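You operate a simulated robot arm through the tools that you are given. There is no shell and no other tool. Be economical: measure what you need, move in short steps, check, and stop when the job is done.

Carry out the task below with a simulated robot arm. There is one attempt and no reset: what you move stays moved.

JOB
Put the blue and red seam clips in the clip tub, unbolt the net flap and wind it down.
Fine: winch catch off to wind, on again at the end; the tub stays where it stands. Set down upright: what you pick out. Where these are worked on the way, their far stop is far enough and under half their travel is too little: winch catch.

The check looks at the end state, three seconds after you hand in, the way a careful person would. Anything else that was tipped, shoved, dropped, spilled or broken makes it a failure.

ROBOT AND FRAMES
A 6-joint arm with a two-finger gripper on a trunk, on a base that drives. Base frame: it is fixed to the floor where the robot stands at the start and does not move with it; the origin is under the middle of the robot, x ahead of it, y to its left, z up; the surface under the hand at the start is at about z = 84. Lengths are in cm, angles in degrees, forces in N, time in s.
Its first joint turns from -166.0 to 166.0 degrees. Places, roughly: seam bolt [70, 20, 130]; tub [40, 10, 80]; winch catch [70, -70, 120]; winch knob [70, -70, 110]. Payload 3.43 kg.
Tool frame: the origin (TCP) lies between the finger pads and is the grasp point; the fingertips stand 2 cm ahead of it; z points along the fingers, y is the line along which they close. The gripper opens to 19 cm. The gripper's body begins 24.8 cm behind the TCP.
Orientation is that of the tool frame in the base frame, as a unit quaternion [w, x, y, z]. With the fingers straight down and closing along the base's y, the tool's x points along the base's -x, its y along +y and its z along -z.

CONTROLS
- The arm moves only by the tool nudge_tool. Its argument "moves" is a list of rows, each an object of numbers (a shift or turn left out is 0, a gripper value left out holds the last): "wx", "wy", "wz": the turn, a rotation vector about the tool's x, y, z in degrees; "tx", "ty", "tz": the shift along the tool's x, y, z in cm; "hand": the gripper command, from -1 (shut) to 1 (fully open), values between in proportion. In form: [{"wx": .., "wy": .., "wz": .., "tx": .., "ty": .., "tz": .., "hand": ..}, ...]. A call has 1 to 10 rows; each row is the pose to reach, as a shift and turn from the pose commanded when the call began, along the tool's axes at that moment. Each row takes 0.2 s and may step no farther than 5 cm and 8.6 degrees from the row before; otherwise, or with a gripper value out of range, the whole call is refused. Where a pose cannot be reached the arm comes as near as it can. A force on the tool above 70 N (or 10 N above the force at the start of the call, whichever is more), or a blocked arm, ends the call early, and 0.2 s more pass. Each finger travels about 15.3 cm/s and halts on what it meets, pressing with about 41 N; the grip force reading is that of the motor and also rises with nothing between the fingers. The clock runs only during rows and for 0.2 s after the last one: add rows that repeat a pose to give the fingers time. The reply holds the time, the measured pose of the TCP, the force on the tool along the base axes, the opening and the grip force, in the units named above and with some noise, with the torque about the TCP (base axes, N m) and any sound that the robot's microphone picked up.
- Cameras (640 x 400 px; columns grow to the right, rows downward): "scene" is now at [5.04, 16.18, 179.62]; the picture's right is [-0.48, -0.87, 0.00], its down [-0.64, 0.35, -0.68] and it looks along [0.60, -0.33, -0.73] (base axes); focal length 276 px, centre (320, 200). "wrist" rides on the gripper at [7, -0.8, -28.8] in the tool frame; the picture's right is [0.12, 0.99, 0.00], its down [-0.96, 0.12, -0.25] and it looks along [-0.25, 0.03, 0.97] (tool axes); focal length 261 px, centre (320, 200). There is no depth. A picture from a camera that has moved, and an enlarged one, comes with that camera's place and axes in the base frame and with its lens.
- grab_frame(camera): a new picture of that camera. The clock stands still meanwhile.
- lift_body(by): slides the trunk up (or, below 0, down) by that many cm; the arm and the scene camera ride with it, the base frame stays. It gives what a move gives, with no picture.
- steer(legs): drives the robot by 1 to 6 legs, each [ahead, turn to the left] in cm and degrees, along the robot's own axes; the way and the turn of a leg run together, so that a leg with both is an arc; at most 150 cm and 180 degrees a leg. The arm and the cameras ride along, it lands a little off, and it stops where it bumps. It gives what a move gives.
- turn_head(pan, tilt): turns the head with the scene camera to pan (to the left, within 120 degrees either way) and tilt (down, from -29 to 69), counted from straight ahead of the robot. It gives what a move gives.
- inspect(camera, box): a new picture of the part [left, top, right, bottom] of that camera's present view, enlarged. The clock stands still meanwhile.
- job_done(): hands the job in; it is judged then, once.

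Work in short steps. Places have to be worked out from the pictures, the camera data and where the tool is seen: move nearer, look again, correct. Check each grasp and each placing, and mend what went wrong. You have 120 turns and 98 pictures in all, those below and enlarged ones among them. Open the gripper and draw the arm clear of the work before you hand the job in, unless the task says otherwise; then end with one line.

The tools are called as name(argument=value, ...) on one line, values as JSON. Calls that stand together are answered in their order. nudge_tool: Moves the arm, as the interface text tells. Its arguments: {"type":"object","properties":{"moves":{"type":"array","items":{"type":"object","properties":{"wx":{"type":"number"},"wy":{"type":"number"},"wz":{"type":"number"},"tx":{"type":"number"},"ty":{"type":"number"},"tz":{"type":"number"},"hand":{"type":"number"}}}}},"required":["moves"]} The other tools are called the same way: lift_body (by) slides the trunk up or down; steer (legs) drives the base; turn_head (pan, tilt) turns the head that bears the scene camera; grab_frame (camera) takes a picture; inspect (camera, box) takes an enlarged picture of a part of a camera's view; job_done () hands the job in.

At the start:

```text
time_s: 0.0
tcp_pos: [42.29, -28.5, 151.3]
orientation: [-0.001, 0.0, 1.0, 0.0]
ft_force: [0.9, -0.1, 0.4]
ft_torque: [0.01, -0.02, -0.01]
opening: 18.99
grasp_force: 0.0
trunk travel left (down, up): [-37.5, 6.5]
robot x, y, heading: [0.06, -0.95, 0.1]
head pan, tilt: [-29.0, 46.9]
```

scene: 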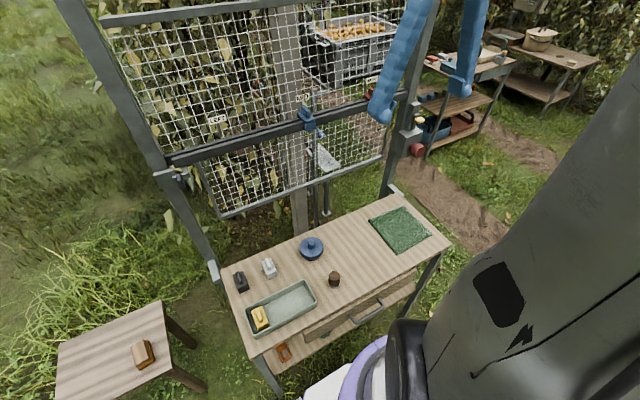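
wrist: 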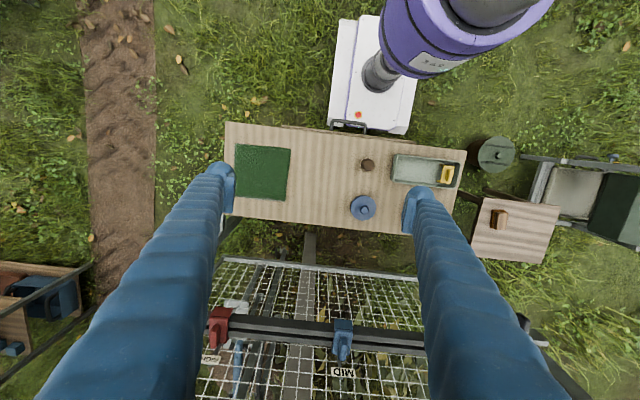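

The net frame stands ahead over a table; I see a blue clip (MID), a red one (SOUTH?) and a tub with a yellow clip. I enlarge the parts to learn more.

inspect(camera="scene", box=[140, 60, 440, 250])

inspect(camera="scene", box=[200, 200, 460, 370])

inspect(camera="wrist", box=[180, 220, 560, 400])

```text
2.11 times, centred on (290, 155) of scene
camera zoom: at [5.04, 16.18, 179.62], right [-0.48, -0.87, 0.0], down [-0.64, 0.35, -0.68], along [0.6, -0.33, -0.73], focal length 580 px, centre (383, 295)
```

zoom: 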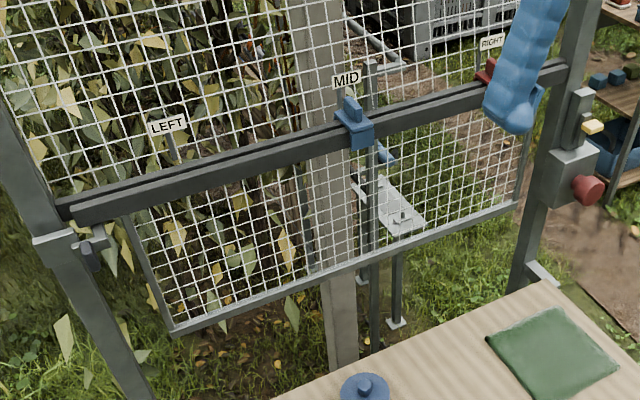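

```text
2.35 times, centred on (330, 285) of scene
camera zoom: at [5.04, 16.18, 179.62], right [-0.48, -0.87, 0.0], down [-0.64, 0.35, -0.68], along [0.6, -0.33, -0.73], focal length 648 px, centre (296, 0)
```

zoom: 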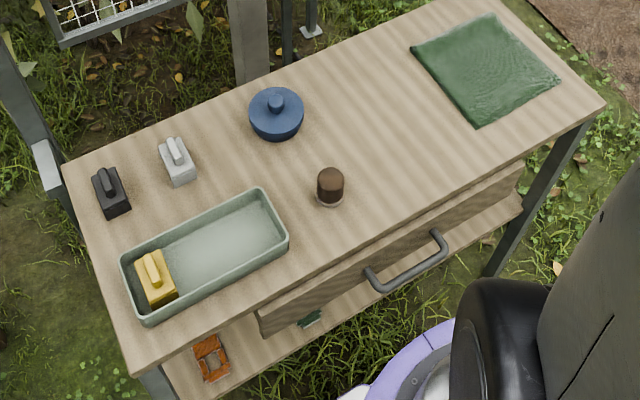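

```text
1.68 times, centred on (370, 310) of wrist
camera zoom: at [35.33, -29.44, 180.18], right [-0.12, 0.99, 0.0], down [0.96, 0.12, 0.25], along [0.25, 0.03, -0.97], focal length 439 px, centre (236, 15)
```

zoom: 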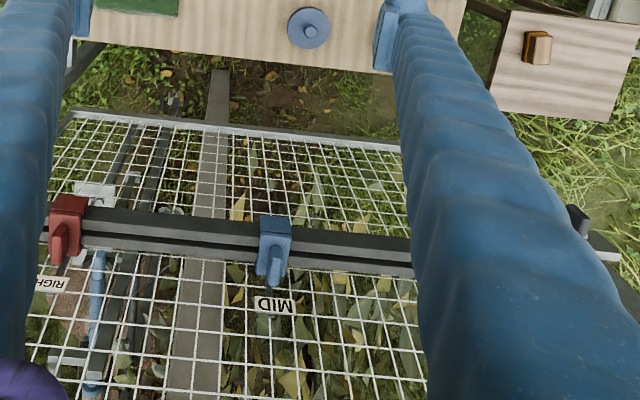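

I need better bearings on the bolt, the winch and the clips, so I turn the head towards the winch first and enlarge.

turn_head(pan=-35, tilt=30)

grab_frame(camera="scene")

```text
time_s: 0.8
tcp_pos: [42.26, -28.54, 151.38]
orientation: [0.0, 0.0, 1.0, 0.0]
ft_force: [0.1, -0.3, -0.1]
ft_torque: [0.02, 0.03, 0.01]
opening: 18.99
grasp_force: 0.0
trunk travel left (down, up): [-37.5, 6.5]
robot x, y, heading: [0.25, -0.97, 0.2]
head pan, tilt: [-35.0, 30.0]
```

```text
92 pictures are left
camera scene: at [5.49, 14.83, 182.14], right [-0.57, -0.82, 0.0], down [-0.41, 0.29, -0.87], along [0.71, -0.5, -0.5], focal length 276 px, centre (320, 200)
```

scene: 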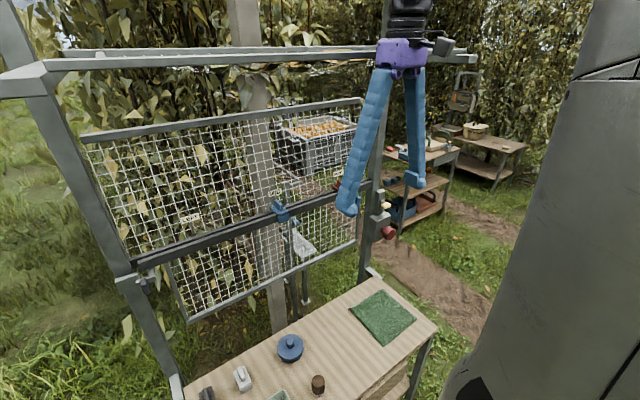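

inspect(camera="scene", box=[330, 150, 430, 260])

inspect(camera="scene", box=[100, 190, 260, 300])

inspect(camera="scene", box=[240, 170, 360, 250])

```text
3.64 times, centred on (380, 205) of scene
camera zoom: at [5.49, 14.83, 182.14], right [-0.57, -0.82, 0.0], down [-0.41, 0.29, -0.87], along [0.71, -0.5, -0.5], focal length 1002 px, centre (102, 182)
```

zoom: 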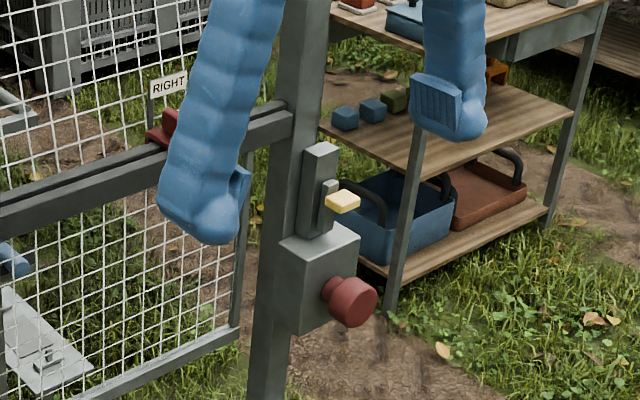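

```text
3.64 times, centred on (180, 245) of scene
camera zoom: at [5.49, 14.83, 182.14], right [-0.57, -0.82, 0.0], down [-0.41, 0.29, -0.87], along [0.71, -0.5, -0.5], focal length 1002 px, centre (829, 36)
```

zoom: 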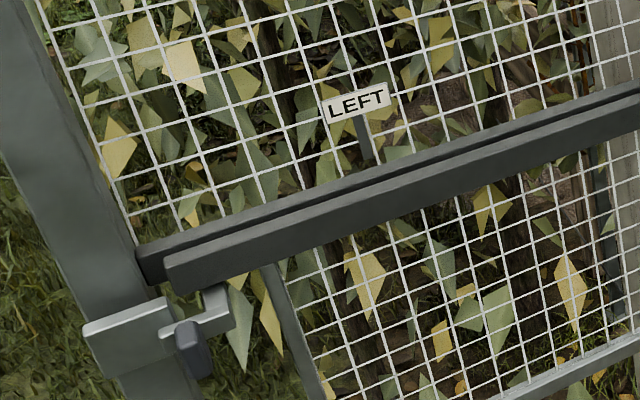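

```text
5.00 times, centred on (300, 210) of scene
camera zoom: at [5.49, 14.83, 182.14], right [-0.57, -0.82, 0.0], down [-0.41, 0.29, -0.87], along [0.71, -0.5, -0.5], focal length 1377 px, centre (420, 150)
```

zoom: 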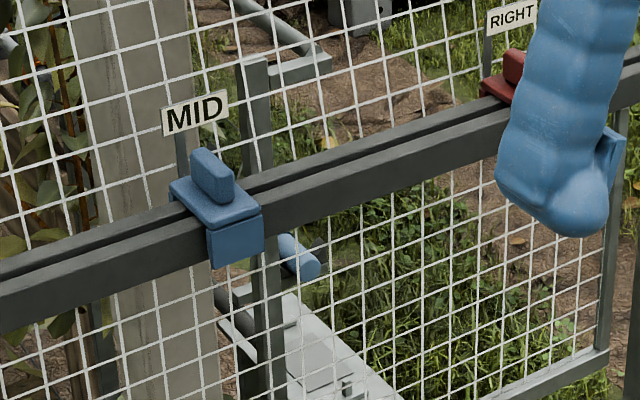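

Estimates: blue clip ≈(78,-19,131), red ≈(78,-46,131), tub ≈(44,9,85) with its long side along y. The upper net stands close behind the clips, so I'll approach tilted from the front; first I move near the blue clip for a closer view.

nudge_tool(moves=[{"tx": -2, "ty": 2, "wy": -8}, {"tx": -5, "ty": 4, "wy": -16}, {"tx": -8, "ty": 6, "wy": -24}, {"tx": -11, "ty": 8, "wy": -30}, {"tx": -12, "ty": 9, "wy": -30}])

grab_frame(camera="wrist")

grab_frame(camera="scene")

```text
time_s: 1.8
tcp_pos: [53.84, -21.72, 143.14]
orientation: [0.188, 0.01, 0.981, 0.04]
ft_force: [0.8, 0.4, 0.0]
ft_torque: [-0.04, 0.11, -0.01]
opening: 19.0
grasp_force: 0.1
trunk travel left (down, up): [-37.5, 6.5]
robot x, y, heading: [0.11, -0.78, -0.1]
head pan, tilt: [-35.0, 30.0]
stopped in row 5: the arm was blocked; the commanded pose is now the measured one
```

```text
88 pictures are left
camera wrist: at [36.74, -24.4, 167.33], right [-0.1, 0.99, 0.04], down [0.8, 0.06, 0.59], along [0.59, 0.09, -0.81], focal length 261 px, centre (320, 200)
```

wrist: 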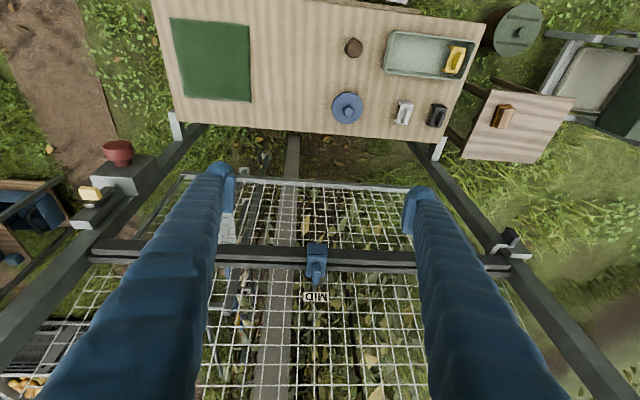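

```text
87 pictures are left
camera scene: at [5.58, 14.81, 182.22], right [-0.58, -0.81, 0.0], down [-0.4, 0.29, -0.87], along [0.71, -0.51, -0.49], focal length 276 px, centre (320, 200)
```

scene: 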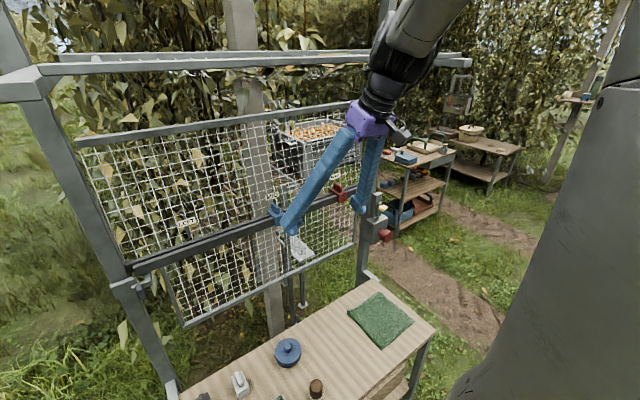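

The block had no force with it, so it looks like a reach limit (wrist too near the robot). I move out towards the clip with the tilt, closing the hand partly.

nudge_tool(moves=[{"tx": -4, "ty": 0.7, "tz": 1.6, "wx": 1, "wy": -4, "wz": -0.6, "hand": 0.0}, {"tx": -7.5, "ty": 1.4, "tz": 3.1, "wx": 2, "wy": -9, "wz": -1.3, "hand": -0.3}, {"tx": -11, "ty": 2, "tz": 4.5, "wx": 3, "wy": -14, "wz": -2, "hand": -0.3}, {"tx": -13.1, "ty": 2.5, "tz": 5.4, "wx": 3.9, "wy": -18.2, "wz": -2.6, "hand": -0.3}])

grab_frame(camera="wrist")

grab_frame(camera="scene")

```text
time_s: 2.8
tcp_pos: [67.89, -19.23, 143.53]
orientation: [0.343, 0.001, 0.939, 0.0]
ft_force: [0.7, 0.1, 0.2]
ft_torque: [0.0, 0.02, -0.02]
opening: 6.65
grasp_force: 0.0
trunk travel left (down, up): [-37.5, 6.5]
robot x, y, heading: [-0.15, -0.75, 0.1]
head pan, tilt: [-35.0, 30.0]
```

```text
86 pictures are left
camera wrist: at [44.04, -20.0, 161.13], right [-0.09, 0.99, -0.08], down [0.58, 0.11, 0.81], along [0.81, 0.03, -0.58], focal length 261 px, centre (320, 200)
```

wrist: 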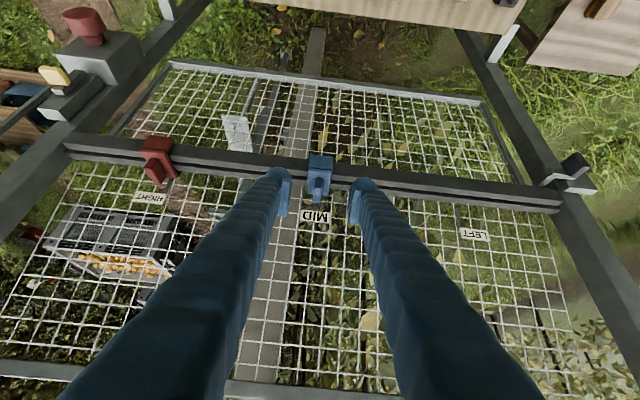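

```text
85 pictures are left
camera scene: at [5.39, 14.91, 182.14], right [-0.57, -0.82, 0.0], down [-0.41, 0.29, -0.87], along [0.71, -0.5, -0.5], focal length 276 px, centre (320, 200)
```

scene: 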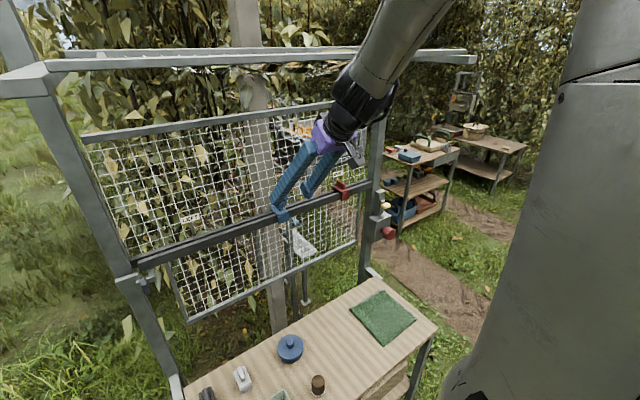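

The tilted pose works well. I enlarge the wrist view for the clip, the winch and the bolt.

inspect(camera="wrist", box=[260, 130, 380, 230])

inspect(camera="wrist", box=[20, 0, 200, 140])

inspect(camera="wrist", box=[490, 120, 630, 220])

```text
4.00 times, centred on (320, 180) of wrist
camera zoom: at [44.04, -20.0, 161.13], right [-0.09, 0.99, -0.08], down [0.58, 0.11, 0.81], along [0.81, 0.03, -0.58], focal length 1043 px, centre (320, 280)
```

zoom: 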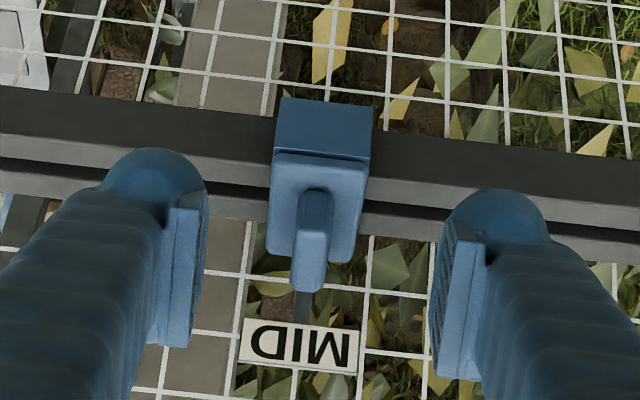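

```text
2.86 times, centred on (110, 70) of wrist
camera zoom: at [44.04, -20.0, 161.13], right [-0.09, 0.99, -0.08], down [0.58, 0.11, 0.81], along [0.81, 0.03, -0.58], focal length 745 px, centre (920, 571)
```

zoom: 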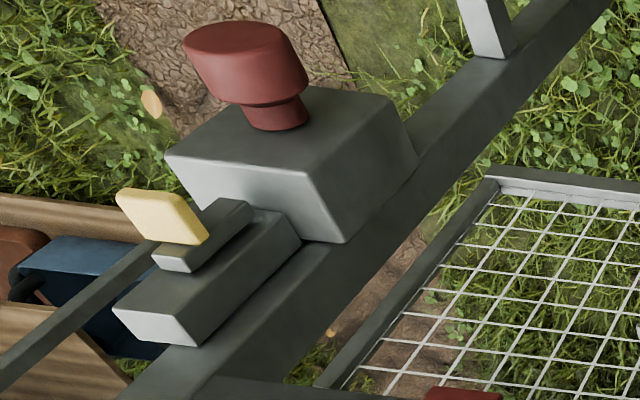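

```text
4.00 times, centred on (560, 170) of wrist
camera zoom: at [44.04, -20.0, 161.13], right [-0.09, 0.99, -0.08], down [0.58, 0.11, 0.81], along [0.81, 0.03, -0.58], focal length 1043 px, centre (-640, 320)
```

zoom: 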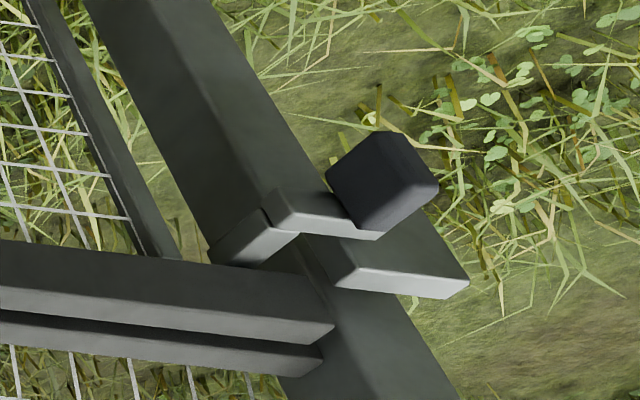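

Fin of the blue clip judged at (77.9,-19.2,134.9), about 1.4 wide in y, 2.7 tall. I go most of the way along the tool axis and check.

nudge_tool(moves=[{"tx": -1.2, "tz": 4.5, "hand": -0.4}, {"tx": -2.3, "tz": 8.5, "hand": -0.4}, {"tx": -2.3, "tz": 9.5, "hand": -0.4}])

inspect(camera="wrist", box=[260, 130, 380, 230])

inspect(camera="scene", box=[230, 150, 350, 250])

```text
time_s: 3.6
tcp_pos: [75.91, -19.09, 137.69]
orientation: [0.342, 0.002, 0.94, 0.0]
ft_force: [-0.5, -0.5, 0.6]
ft_torque: [-0.03, -0.02, 0.02]
opening: 5.68
grasp_force: 0.1
trunk travel left (down, up): [-37.5, 6.5]
robot x, y, heading: [-0.3, -0.78, 0.2]
head pan, tilt: [-35.0, 30.0]
```

```text
4.00 times, centred on (320, 180) of wrist
camera zoom: at [52.06, -19.98, 155.25], right [-0.09, 0.99, -0.07], down [0.58, 0.11, 0.81], along [0.81, 0.03, -0.58], focal length 1043 px, centre (320, 280)
```

zoom: 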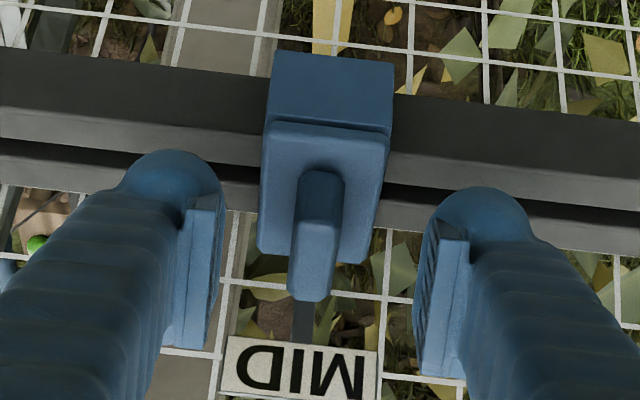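

```text
4.00 times, centred on (290, 200) of scene
camera zoom: at [5.53, 14.86, 182.14], right [-0.57, -0.82, 0.0], down [-0.41, 0.29, -0.87], along [0.71, -0.5, -0.5], focal length 1102 px, centre (440, 200)
```

zoom: 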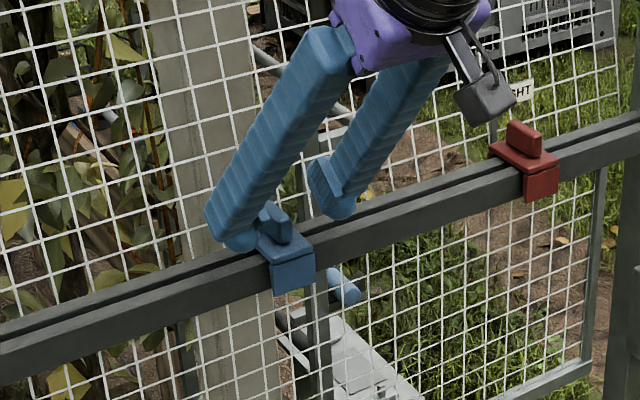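

Lined up in y. I advance 1.8 cm and close on the fin.

nudge_tool(moves=[{"tz": 1.2}, {"tz": 1.9}, {"tz": 1.9, "hand": -1}, {"tz": 1.9, "hand": -1}, {"tz": 1.9, "hand": -1}])

inspect(camera="wrist", box=[260, 130, 380, 230])

inspect(camera="scene", box=[230, 150, 350, 250])

```text
time_s: 4.8
tcp_pos: [77.02, -19.15, 136.19]
orientation: [0.342, 0.0, 0.94, 0.001]
ft_force: [0.2, 0.1, 0.1]
ft_torque: [0.04, 0.01, -0.02]
opening: 1.32
grasp_force: 41.3
trunk travel left (down, up): [-37.5, 6.5]
robot x, y, heading: [0.05, -0.84, -0.1]
head pan, tilt: [-35.0, 30.0]
```

```text
4.00 times, centred on (320, 180) of wrist
camera zoom: at [53.21, -20.02, 153.82], right [-0.09, 0.99, -0.08], down [0.58, 0.11, 0.81], along [0.81, 0.03, -0.58], focal length 1043 px, centre (320, 280)
```

zoom: 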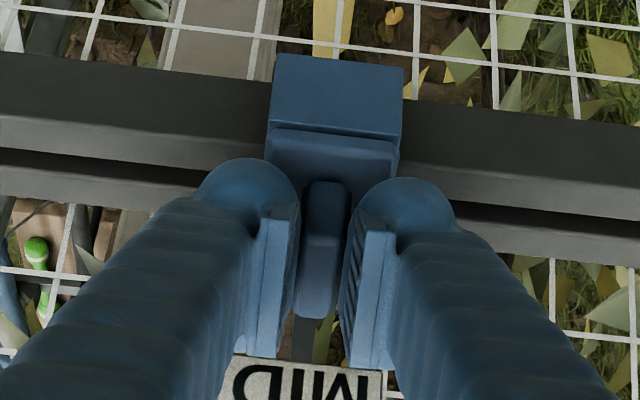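

```text
4.00 times, centred on (290, 200) of scene
camera zoom: at [5.52, 14.85, 182.14], right [-0.57, -0.82, 0.0], down [-0.41, 0.29, -0.87], along [0.71, -0.5, -0.5], focal length 1102 px, centre (440, 200)
```

zoom: 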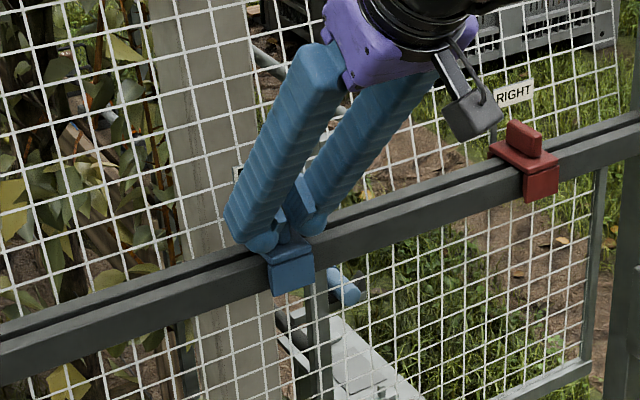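

Gripped at 1.32 cm. I lift straight up (base z) in steps.

nudge_tool(moves=[{"tx": -0.64, "tz": -0.77}, {"tx": -1.29, "tz": -1.53}, {"tx": -1.93, "tz": -2.3}, {"tx": -3.2, "tz": -3.8}, {"tx": -4.5, "tz": -5.4}])

inspect(camera="scene", box=[230, 130, 350, 230])

```text
time_s: 6.2
tcp_pos: [73.76, -18.6, 138.07]
orientation: [0.304, 0.008, 0.953, 0.015]
ft_force: [1.1, -0.1, 0.0]
ft_torque: [0.01, 0.1, 0.0]
opening: 0.0
grasp_force: 34.3
trunk travel left (down, up): [-37.5, 6.5]
robot x, y, heading: [-0.23, -0.51, 0.1]
head pan, tilt: [-35.0, 30.0]
stopped in row 5: the arm was blocked; the commanded pose is now the measured one
```

```text
4.00 times, centred on (290, 180) of scene
camera zoom: at [5.4, 14.45, 182.43], right [-0.57, -0.82, 0.0], down [-0.41, 0.29, -0.87], along [0.71, -0.5, -0.5], focal length 1102 px, centre (440, 280)
```

zoom: 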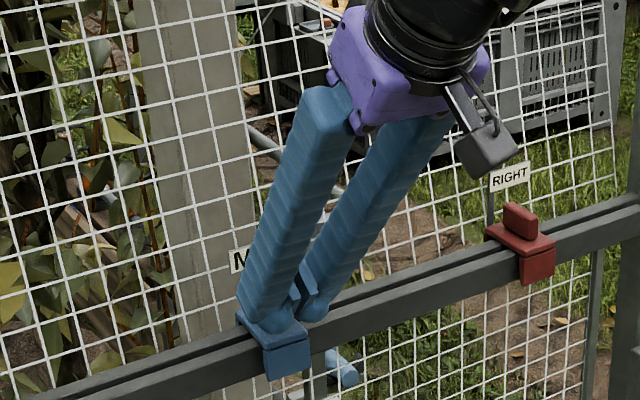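

The clip stayed seated and the fingers slipped off: the arm was blocked, not by tool force. I look at the whole arm for what it touched.

turn_head(pan=-30, tilt=5)

grab_frame(camera="scene")

```text
time_s: 7.1
tcp_pos: [74.08, -18.69, 138.29]
orientation: [0.309, 0.008, 0.951, 0.015]
ft_force: [1.1, -0.5, 1.0]
ft_torque: [0.03, 0.02, 0.0]
opening: 0.0
grasp_force: 34.3
trunk travel left (down, up): [-37.5, 6.5]
robot x, y, heading: [0.17, -0.83, 0.4]
head pan, tilt: [-30.0, 5.0]
```

```text
76 pictures are left
camera scene: at [5.96, 14.99, 186.21], right [-0.5, -0.87, 0.0], down [-0.08, 0.05, -1.0], along [0.86, -0.5, -0.09], focal length 276 px, centre (320, 200)
```

scene: 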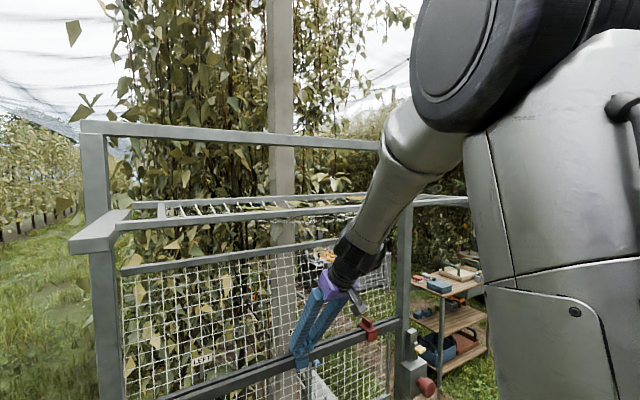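

The front top bar (≈x 50, z 179) leaves too little room for the wrist when lifting at this tilt. I'll back the robot off ~30 cm so that I can come in at a flatter tilt (~65°), wrist well under the bar.

steer(legs=[[-30, 0]])

turn_head(pan=-20, tilt=30)

grab_frame(camera="scene")

```text
time_s: 9.7
tcp_pos: [44.08, -18.35, 138.74]
orientation: [0.31, 0.006, 0.951, 0.012]
ft_force: [0.3, 0.7, 0.5]
ft_torque: [-0.01, -0.01, 0.01]
opening: 0.0
grasp_force: 34.5
trunk travel left (down, up): [-37.5, 6.5]
robot x, y, heading: [-30.18, -0.8, 0.1]
head pan, tilt: [-30.0, 5.0]
```

```text
time_s: 10.6
tcp_pos: [44.29, -18.32, 138.68]
orientation: [0.311, 0.005, 0.95, 0.014]
ft_force: [0.0, -0.7, -0.9]
ft_torque: [0.0, 0.03, -0.01]
opening: 0.0
grasp_force: 34.1
trunk travel left (down, up): [-37.5, 6.5]
robot x, y, heading: [-29.97, -0.85, 0.0]
head pan, tilt: [-20.0, 30.0]
```

```text
75 pictures are left
camera scene: at [-23.46, 16.95, 182.15], right [-0.34, -0.94, 0.0], down [-0.47, 0.17, -0.87], along [0.81, -0.3, -0.5], focal length 276 px, centre (320, 200)
```

scene: 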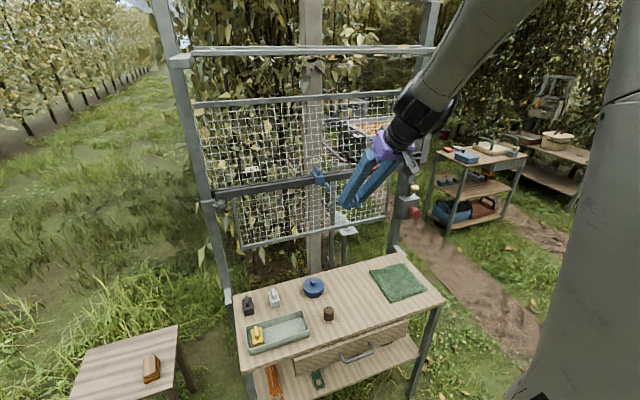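

Clear view now. I flatten the tool to about 65° from vertical and go to a point ahead of the blue clip.

nudge_tool(moves=[{"tx": -3.2, "ty": -0.2, "tz": 2.4, "wx": 0.2, "wy": -6, "wz": -0.3, "hand": -0.4}, {"tx": -6.4, "ty": -0.4, "tz": 4.7, "wx": 0.4, "wy": -12, "wz": -0.6}, {"tx": -9.7, "ty": -0.6, "tz": 7.1, "wx": 0.6, "wy": -18, "wz": -0.9}, {"tx": -12.9, "ty": -0.8, "tz": 9.4, "wx": 0.8, "wy": -24, "wz": -1.1}, {"tx": -16.1, "ty": -0.9, "tz": 11.8, "wx": 1.05, "wy": -28.7, "wz": -1.35}])

grab_frame(camera="wrist")

```text
time_s: 11.8
tcp_pos: [64.41, -18.82, 138.28]
orientation: [0.534, -0.01, 0.846, -0.002]
ft_force: [1.1, -2.6, 0.4]
ft_torque: [0.29, 0.19, 0.53]
opening: 5.7
grasp_force: 0.0
trunk travel left (down, up): [-37.5, 6.5]
robot x, y, heading: [-29.77, -0.85, -0.0]
head pan, tilt: [-20.0, 30.0]
```

```text
74 pictures are left
camera wrist: at [35.41, -20.13, 144.42], right [-0.07, 0.99, -0.12], down [0.19, 0.13, 0.97], along [0.98, 0.04, -0.2], focal length 261 px, centre (320, 200)
```

wrist: 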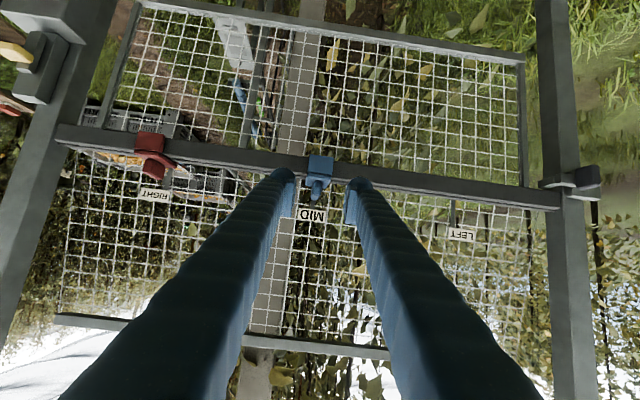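

nudge_tool(moves=[{"tx": -1.5, "ty": -0.2, "tz": 4.5, "wx": 0.8}, {"tx": -3, "ty": -0.4, "tz": 9}, {"tx": -3, "ty": -0.4, "tz": 9.8}])

inspect(camera="wrist", box=[260, 130, 380, 230])

inspect(camera="scene", box=[290, 130, 380, 210])

```text
time_s: 12.6
tcp_pos: [74.48, -19.75, 137.02]
orientation: [0.536, 0.001, 0.844, -0.002]
ft_force: [0.3, 0.2, -0.2]
ft_torque: [0.0, -0.06, -0.01]
opening: 5.71
grasp_force: 0.0
trunk travel left (down, up): [-37.5, 6.5]
robot x, y, heading: [-29.95, -0.91, 0.5]
head pan, tilt: [-20.0, 30.0]
```

```text
4.00 times, centred on (320, 180) of wrist
camera zoom: at [45.47, -20.53, 143.17], right [-0.05, 0.99, -0.11], down [0.19, 0.12, 0.98], along [0.98, 0.03, -0.19], focal length 1043 px, centre (320, 280)
```

zoom: 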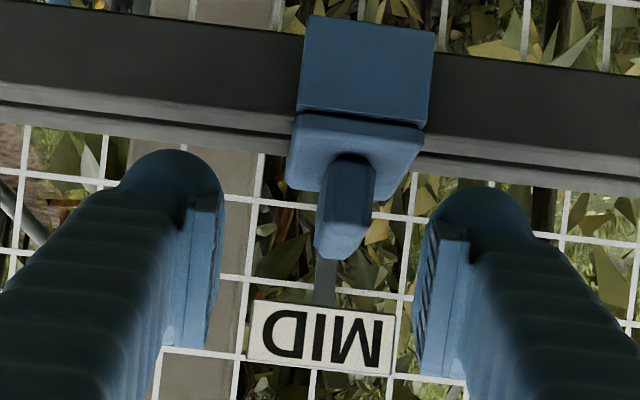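

```text
5.00 times, centred on (335, 170) of scene
camera zoom: at [-23.33, 16.93, 182.14], right [-0.34, -0.94, 0.0], down [-0.47, 0.17, -0.87], along [0.81, -0.3, -0.5], focal length 1377 px, centre (245, 350)
```

zoom: 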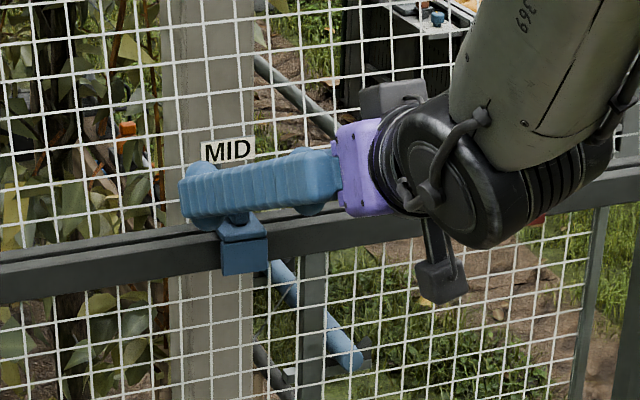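

Aim is 0.6 cm off in y; I correct, advance and close.

nudge_tool(moves=[{"ty": 0.6}, {"tx": -0.4, "ty": 0.6, "tz": 1.5}, {"tx": -0.4, "ty": 0.6, "tz": 2.5}, {"tx": -0.4, "ty": 0.6, "tz": 2.5, "hand": -1}, {"tx": -0.4, "ty": 0.6, "tz": 2.5, "hand": -1}, {"tx": -0.4, "ty": 0.6, "tz": 2.5, "hand": -1}])

inspect(camera="wrist", box=[260, 130, 380, 230])

```text
time_s: 14.0
tcp_pos: [76.8, -19.1, 136.4]
orientation: [0.536, 0.001, 0.844, -0.001]
ft_force: [0.9, 0.1, 0.3]
ft_torque: [0.0, -0.07, -0.02]
opening: 1.32
grasp_force: 41.0
trunk travel left (down, up): [-37.5, 6.5]
robot x, y, heading: [-30.46, -1.04, 0.1]
head pan, tilt: [-20.0, 30.0]
```

```text
4.00 times, centred on (320, 180) of wrist
camera zoom: at [47.84, -19.93, 142.48], right [-0.05, 0.99, -0.11], down [0.19, 0.12, 0.98], along [0.98, 0.03, -0.19], focal length 1043 px, centre (320, 280)
```

zoom: 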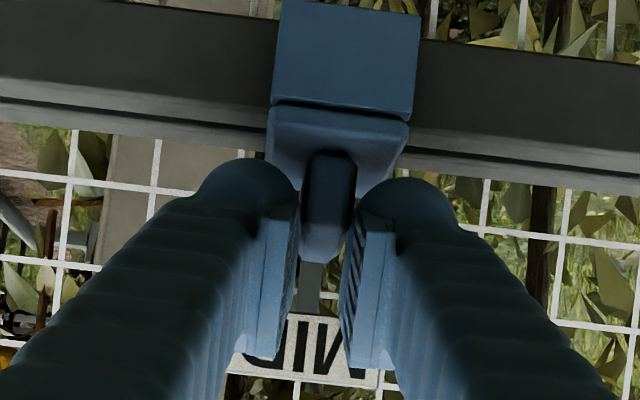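

Gripped (1.32). Lift along base z.

nudge_tool(moves=[{"tx": -0.7, "tz": -0.33}, {"tx": -1.5, "tz": -0.7}, {"tx": -2.5, "tz": -1.2}, {"tx": -4, "tz": -1.9}, {"tx": -6.3, "tz": -3.0}])

inspect(camera="scene", box=[280, 110, 400, 210])

```text
time_s: 15.2
tcp_pos: [76.75, -19.08, 143.59]
orientation: [0.535, 0.001, 0.845, -0.001]
ft_force: [-1.1, 0.4, 0.2]
ft_torque: [-0.02, 0.03, 0.0]
opening: 1.32
grasp_force: 40.6
trunk travel left (down, up): [-37.5, 6.5]
robot x, y, heading: [-30.34, -0.77, -0.0]
head pan, tilt: [-20.0, 30.0]
```

```text
4.00 times, centred on (340, 160) of scene
camera zoom: at [-23.52, 16.97, 182.15], right [-0.34, -0.94, 0.0], down [-0.47, 0.17, -0.87], along [0.81, -0.3, -0.5], focal length 1102 px, centre (240, 360)
```

zoom: 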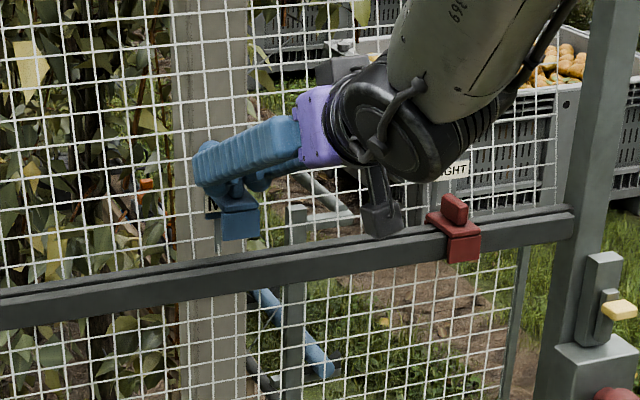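

The blue clip is off and clear. I retreat by driving straight back with the arm as it stands, and look at the tub.

steer(legs=[[-33, 0]])

turn_head(pan=-5, tilt=38)

grab_frame(camera="scene")

```text
time_s: 18.0
tcp_pos: [43.64, -19.32, 143.49]
orientation: [0.536, 0.002, 0.845, -0.003]
ft_force: [-0.2, 1.0, 0.0]
ft_torque: [-0.03, -0.01, 0.03]
opening: 1.31
grasp_force: 40.5
trunk travel left (down, up): [-37.5, 6.5]
robot x, y, heading: [-63.0, -0.91, -0.2]
head pan, tilt: [-20.0, 30.0]
```

```text
time_s: 18.7
tcp_pos: [43.77, -19.3, 143.58]
orientation: [0.536, 0.001, 0.844, -0.001]
ft_force: [0.3, 0.4, -1.3]
ft_torque: [0.01, -0.01, -0.01]
opening: 1.36
grasp_force: 41.0
trunk travel left (down, up): [-37.5, 6.5]
robot x, y, heading: [-63.23, -0.98, -0.1]
head pan, tilt: [-5.0, 38.0]
```

```text
69 pictures are left
camera scene: at [-56.27, 19.29, 180.91], right [-0.09, -1.0, 0.0], down [-0.61, 0.06, -0.79], along [0.78, -0.07, -0.62], focal length 276 px, centre (320, 200)
```

scene: 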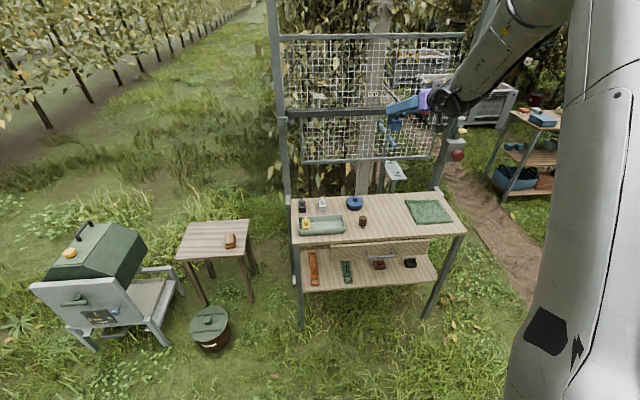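

inspect(camera="scene", box=[280, 180, 400, 260])

inspect(camera="scene", box=[350, 60, 480, 160])

```text
5.00 times, centred on (340, 220) of scene
camera zoom: at [-56.27, 19.29, 180.91], right [-0.09, -1.0, 0.0], down [-0.61, 0.06, -0.79], along [0.78, -0.07, -0.62], focal length 1377 px, centre (220, 100)
```

zoom: 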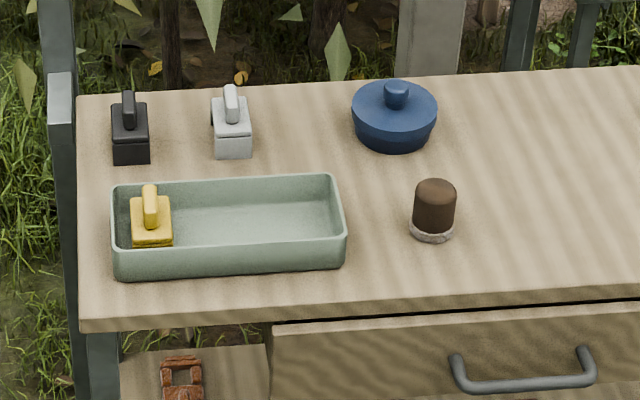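

```text
4.00 times, centred on (415, 110) of scene
camera zoom: at [-56.27, 19.29, 180.91], right [-0.09, -1.0, 0.0], down [-0.61, 0.06, -0.79], along [0.78, -0.07, -0.62], focal length 1102 px, centre (-60, 560)
```

zoom: 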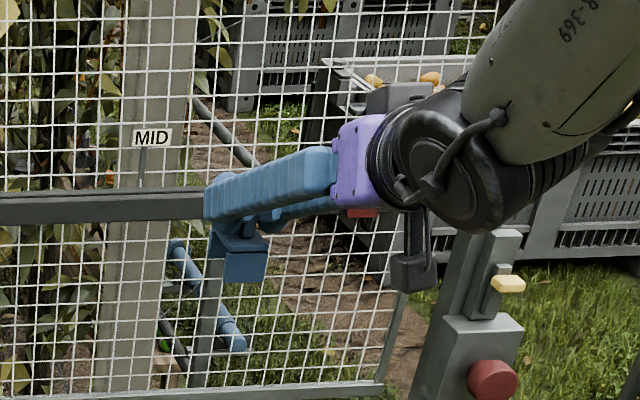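

Tub judged x 39–47.7, y -1.5–21, rim z≈88. I swing to y≈9.5 above it and lower the trunk.

nudge_tool(moves=[{"ty": 4.8}, {"ty": 9.6}, {"ty": 14.4}, {"ty": 19.2}, {"ty": 24}, {"ty": 28.8}])

lift_body(by=-35)

grab_frame(camera="scene")

```text
time_s: 20.1
tcp_pos: [44.03, 3.19, 143.17]
orientation: [0.535, -0.081, 0.841, -0.003]
ft_force: [-0.2, 4.9, -0.6]
ft_torque: [-0.4, -0.02, -0.97]
opening: 1.29
grasp_force: 41.1
out of reach, approached as far as the arm can: row 3, 4, 5, 6
trunk travel left (down, up): [-37.5, 6.5]
robot x, y, heading: [-63.01, -1.11, -0.0]
head pan, tilt: [-5.0, 38.0]
```

```text
time_s: 23.6
tcp_pos: [43.83, 2.28, 108.34]
orientation: [0.536, -0.079, 0.84, -0.001]
ft_force: [-0.3, 0.3, 0.2]
ft_torque: [0.0, 0.02, -0.02]
opening: 1.3
grasp_force: 40.9
trunk travel left (down, up): [-2.5, 41.5]
robot x, y, heading: [-63.11, -1.05, -0.1]
head pan, tilt: [-5.0, 38.0]
```

```text
66 pictures are left
camera scene: at [-56.3, 19.3, 145.91], right [-0.09, -1.0, 0.0], down [-0.61, 0.05, -0.79], along [0.78, -0.07, -0.62], focal length 276 px, centre (320, 200)
```

scene: 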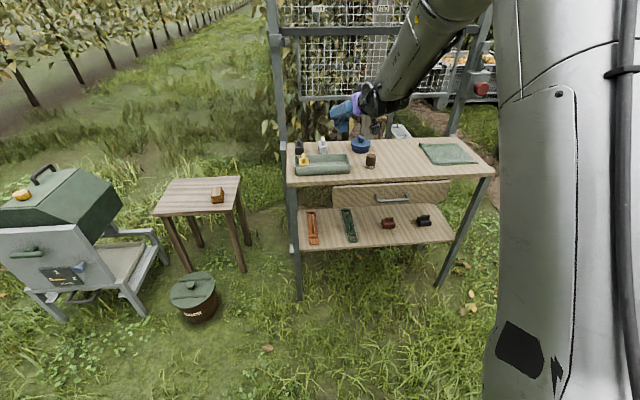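

The arm's wrist nears a limit beyond y≈-8 and the tool rolled ~9°. I go back to y≈-8 with level roll, then turn the robot left ~9° instead.

nudge_tool(moves=[{"tx": 0.5, "ty": -3.3, "tz": -0.3, "wx": 1.6, "wz": 2.6}, {"tx": 0.9, "ty": -6.6, "tz": -0.6, "wx": 3.2, "wz": 5.2}, {"tx": 1.34, "ty": -9.9, "tz": -0.83, "wx": 4.8, "wz": 7.7}, {"tx": 1.34, "ty": -9.9, "tz": -0.83, "wx": 4.8, "wz": 7.7}])

steer(legs=[[0, 9.5]])

grab_frame(camera="wrist")

inspect(camera="scene", box=[280, 60, 440, 190])

```text
time_s: 24.6
tcp_pos: [44.06, -7.86, 108.3]
orientation: [0.539, 0.0, 0.843, 0.001]
ft_force: [0.7, 1.2, -0.9]
ft_torque: [0.06, 0.0, 0.1]
opening: 1.35
grasp_force: 40.8
trunk travel left (down, up): [-2.5, 41.5]
robot x, y, heading: [-62.74, -0.77, -0.3]
head pan, tilt: [-5.0, 38.0]
```

```text
time_s: 25.8
tcp_pos: [43.48, 9.98, 108.39]
orientation: [0.535, -0.071, 0.841, 0.047]
ft_force: [-0.6, 0.2, -0.1]
ft_torque: [0.02, 0.04, 0.0]
opening: 1.34
grasp_force: 40.8
trunk travel left (down, up): [-2.5, 41.5]
robot x, y, heading: [-63.01, -2.34, 9.4]
head pan, tilt: [-5.0, 38.0]
```

```text
65 pictures are left
camera wrist: at [15.07, 4.14, 114.25], right [-0.22, 0.97, -0.1], down [0.16, 0.14, 0.98], along [0.96, 0.2, -0.19], focal length 261 px, centre (320, 200)
```

wrist: 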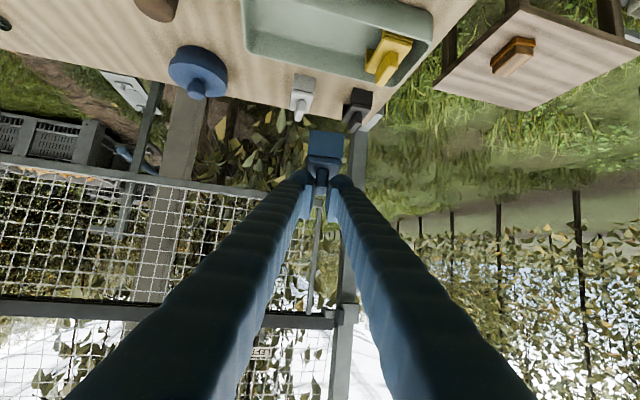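

```text
3.08 times, centred on (360, 125) of scene
camera zoom: at [-59.69, 18.97, 145.9], right [0.08, -1.0, 0.0], down [-0.61, -0.05, -0.79], along [0.79, 0.06, -0.62], focal length 848 px, centre (197, 431)
```

zoom: 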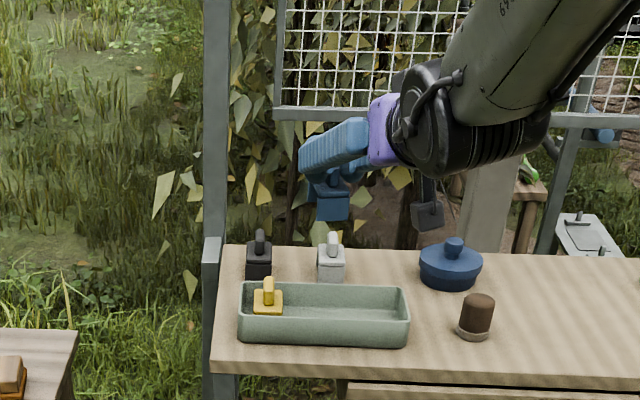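

The clip now hangs over the tub's middle (TCP 43.5, 10.0). I shift slightly and descend to z≈95.

nudge_tool(moves=[{"tx": 4.2, "ty": -0.1, "tz": 1.6}, {"tx": 8.4, "ty": -0.2, "tz": 3.2}, {"tx": 11, "ty": -0.36, "tz": 4.1}, {"tx": 12.7, "ty": -0.36, "tz": 4.76}])

inspect(camera="scene", box=[280, 100, 400, 200])

```text
time_s: 26.8
tcp_pos: [42.54, 7.78, 95.67]
orientation: [0.533, -0.077, 0.841, 0.055]
ft_force: [-0.6, -0.1, -0.2]
ft_torque: [-0.09, 0.06, -0.1]
opening: 1.31
grasp_force: 40.9
out of reach, approached as far as the arm can: row 2, 3, 4
trunk travel left (down, up): [-2.5, 41.5]
robot x, y, heading: [-62.62, -2.47, 9.4]
head pan, tilt: [-5.0, 38.0]
```

```text
4.00 times, centred on (340, 150) of scene
camera zoom: at [-59.76, 19.04, 145.89], right [0.08, -1.0, 0.0], down [-0.61, -0.05, -0.79], along [0.79, 0.06, -0.62], focal length 1102 px, centre (240, 400)
```

zoom: 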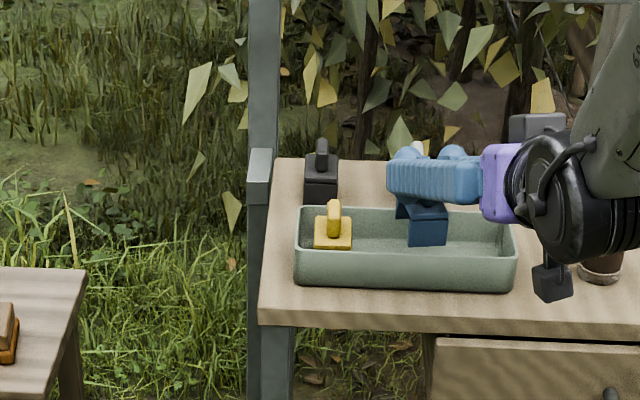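

Near the arm's limit but well placed; I turn the robot 1.4° left for more room beside it, then lower the trunk the rest.

steer(legs=[[0, 1.4]])

lift_body(by=-1.5)

inspect(camera="scene", box=[280, 100, 400, 200])

inspect(camera="wrist", box=[220, 40, 460, 220])

```text
time_s: 27.6
tcp_pos: [42.15, 10.32, 95.58]
orientation: [0.531, -0.088, 0.84, 0.063]
ft_force: [0.0, 0.2, -0.5]
ft_torque: [-0.06, 0.02, 0.01]
opening: 1.33
grasp_force: 41.3
trunk travel left (down, up): [-2.5, 41.5]
robot x, y, heading: [-63.23, -2.23, 10.6]
head pan, tilt: [-5.0, 38.0]
```

```text
time_s: 28.2
tcp_pos: [42.22, 10.36, 94.24]
orientation: [0.532, -0.088, 0.84, 0.062]
ft_force: [0.2, -1.1, -0.9]
ft_torque: [-0.02, 0.03, 0.01]
opening: 1.32
grasp_force: 40.8
trunk travel left (down, up): [-1.0, 43.0]
robot x, y, heading: [-62.94, -2.14, 11.0]
head pan, tilt: [-5.0, 38.0]
```

```text
4.00 times, centred on (340, 150) of scene
camera zoom: at [-60.19, 18.87, 144.4], right [0.1, -0.99, 0.0], down [-0.61, -0.06, -0.79], along [0.78, 0.08, -0.62], focal length 1102 px, centre (240, 400)
```

zoom: 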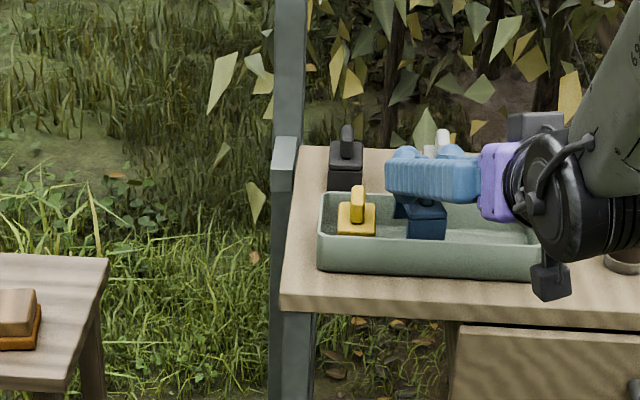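

```text
2.22 times, centred on (340, 130) of wrist
camera zoom: at [14.15, 3.12, 100.3], right [-0.26, 0.96, -0.1], down [0.16, 0.14, 0.98], along [0.95, 0.24, -0.19], focal length 579 px, centre (276, 356)
```

zoom: 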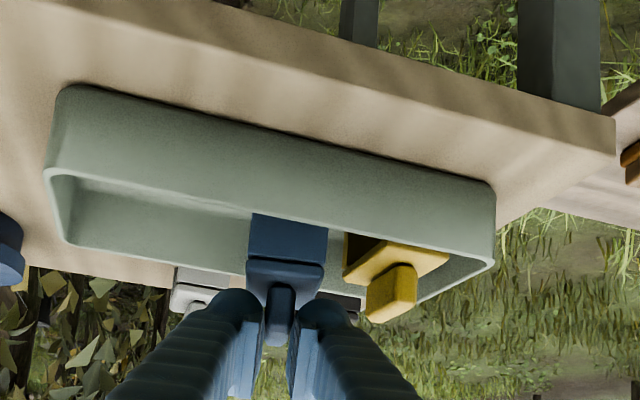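

The right finger is close to the yellow clip's fin, so I shift the blue clip ~1.9 cm away (turn right 1°), then lower to contact.

steer(legs=[[0, -1.1]])

lift_body(by=-1.0)

inspect(camera="wrist", box=[220, 40, 460, 220])

```text
time_s: 29.0
tcp_pos: [42.54, 8.22, 94.32]
orientation: [0.531, -0.078, 0.842, 0.056]
ft_force: [-0.2, 0.1, 0.6]
ft_torque: [0.0, 0.05, -0.01]
opening: 1.3
grasp_force: 40.5
trunk travel left (down, up): [-1.0, 43.0]
robot x, y, heading: [-62.97, -1.96, 9.7]
head pan, tilt: [-5.0, 38.0]
```

```text
time_s: 29.6
tcp_pos: [42.5, 8.09, 93.29]
orientation: [0.532, -0.078, 0.841, 0.056]
ft_force: [-0.6, 0.4, -1.0]
ft_torque: [0.01, 0.01, -0.02]
opening: 1.31
grasp_force: 40.7
trunk travel left (down, up): [0.0, 44.0]
robot x, y, heading: [-62.77, -1.64, 10.0]
head pan, tilt: [-5.0, 38.0]
```

```text
2.22 times, centred on (340, 130) of wrist
camera zoom: at [14.23, 1.58, 99.35], right [-0.24, 0.97, -0.1], down [0.16, 0.14, 0.98], along [0.96, 0.22, -0.19], focal length 579 px, centre (276, 356)
```

zoom: 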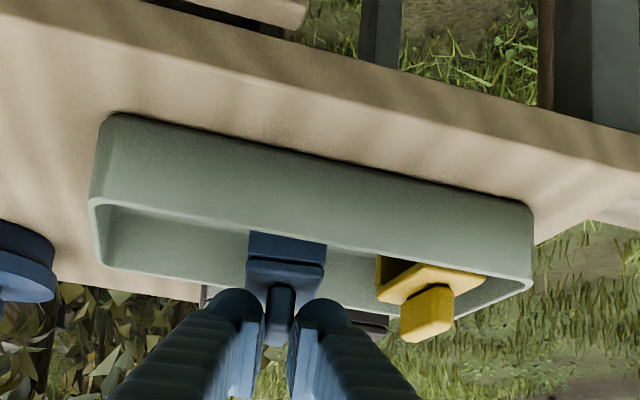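

No contact yet; I lower with the arm in small steps until a force shows.

nudge_tool(moves=[{"tx": 0.36, "tz": 0.17}, {"tx": 0.72, "tz": 0.34}, {"tx": 1.0, "tz": 0.48}])

inspect(camera="scene", box=[280, 90, 400, 190])

```text
time_s: 30.4
tcp_pos: [42.45, 8.17, 92.23]
orientation: [0.531, -0.08, 0.841, 0.058]
ft_force: [0.5, -0.7, -0.3]
ft_torque: [0.0, 0.01, -0.01]
opening: 1.28
grasp_force: 40.7
trunk travel left (down, up): [0.0, 44.0]
robot x, y, heading: [-62.89, -1.63, 9.8]
head pan, tilt: [-5.0, 38.0]
```

```text
4.00 times, centred on (340, 140) of scene
camera zoom: at [-59.78, 18.95, 143.4], right [0.08, -1.0, 0.0], down [-0.61, -0.05, -0.79], along [0.78, 0.06, -0.62], focal length 1102 px, centre (240, 440)
```

zoom: 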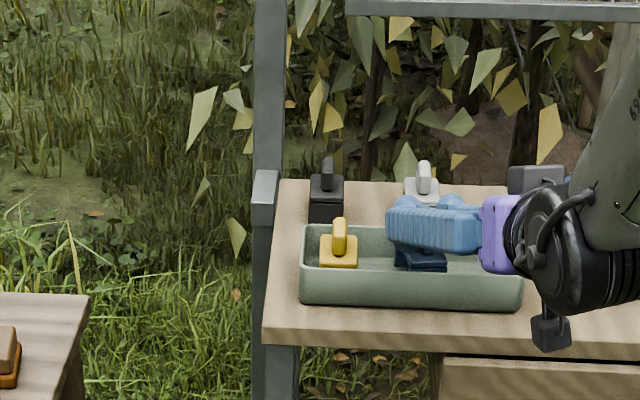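

nudge_tool(moves=[{"tx": 0.27, "tz": 0.13}, {"tx": 0.54, "tz": 0.26}, {"tx": 0.81, "tz": 0.39}])

```text
time_s: 31.2
tcp_pos: [42.53, 8.24, 91.78]
orientation: [0.534, -0.08, 0.84, 0.058]
ft_force: [-1.9, 2.1, 20.0]
ft_torque: [-0.05, 0.06, 0.01]
opening: 1.32
grasp_force: 40.8
trunk travel left (down, up): [0.0, 44.0]
robot x, y, heading: [-63.39, -1.8, 9.6]
head pan, tilt: [-5.0, 38.0]
```

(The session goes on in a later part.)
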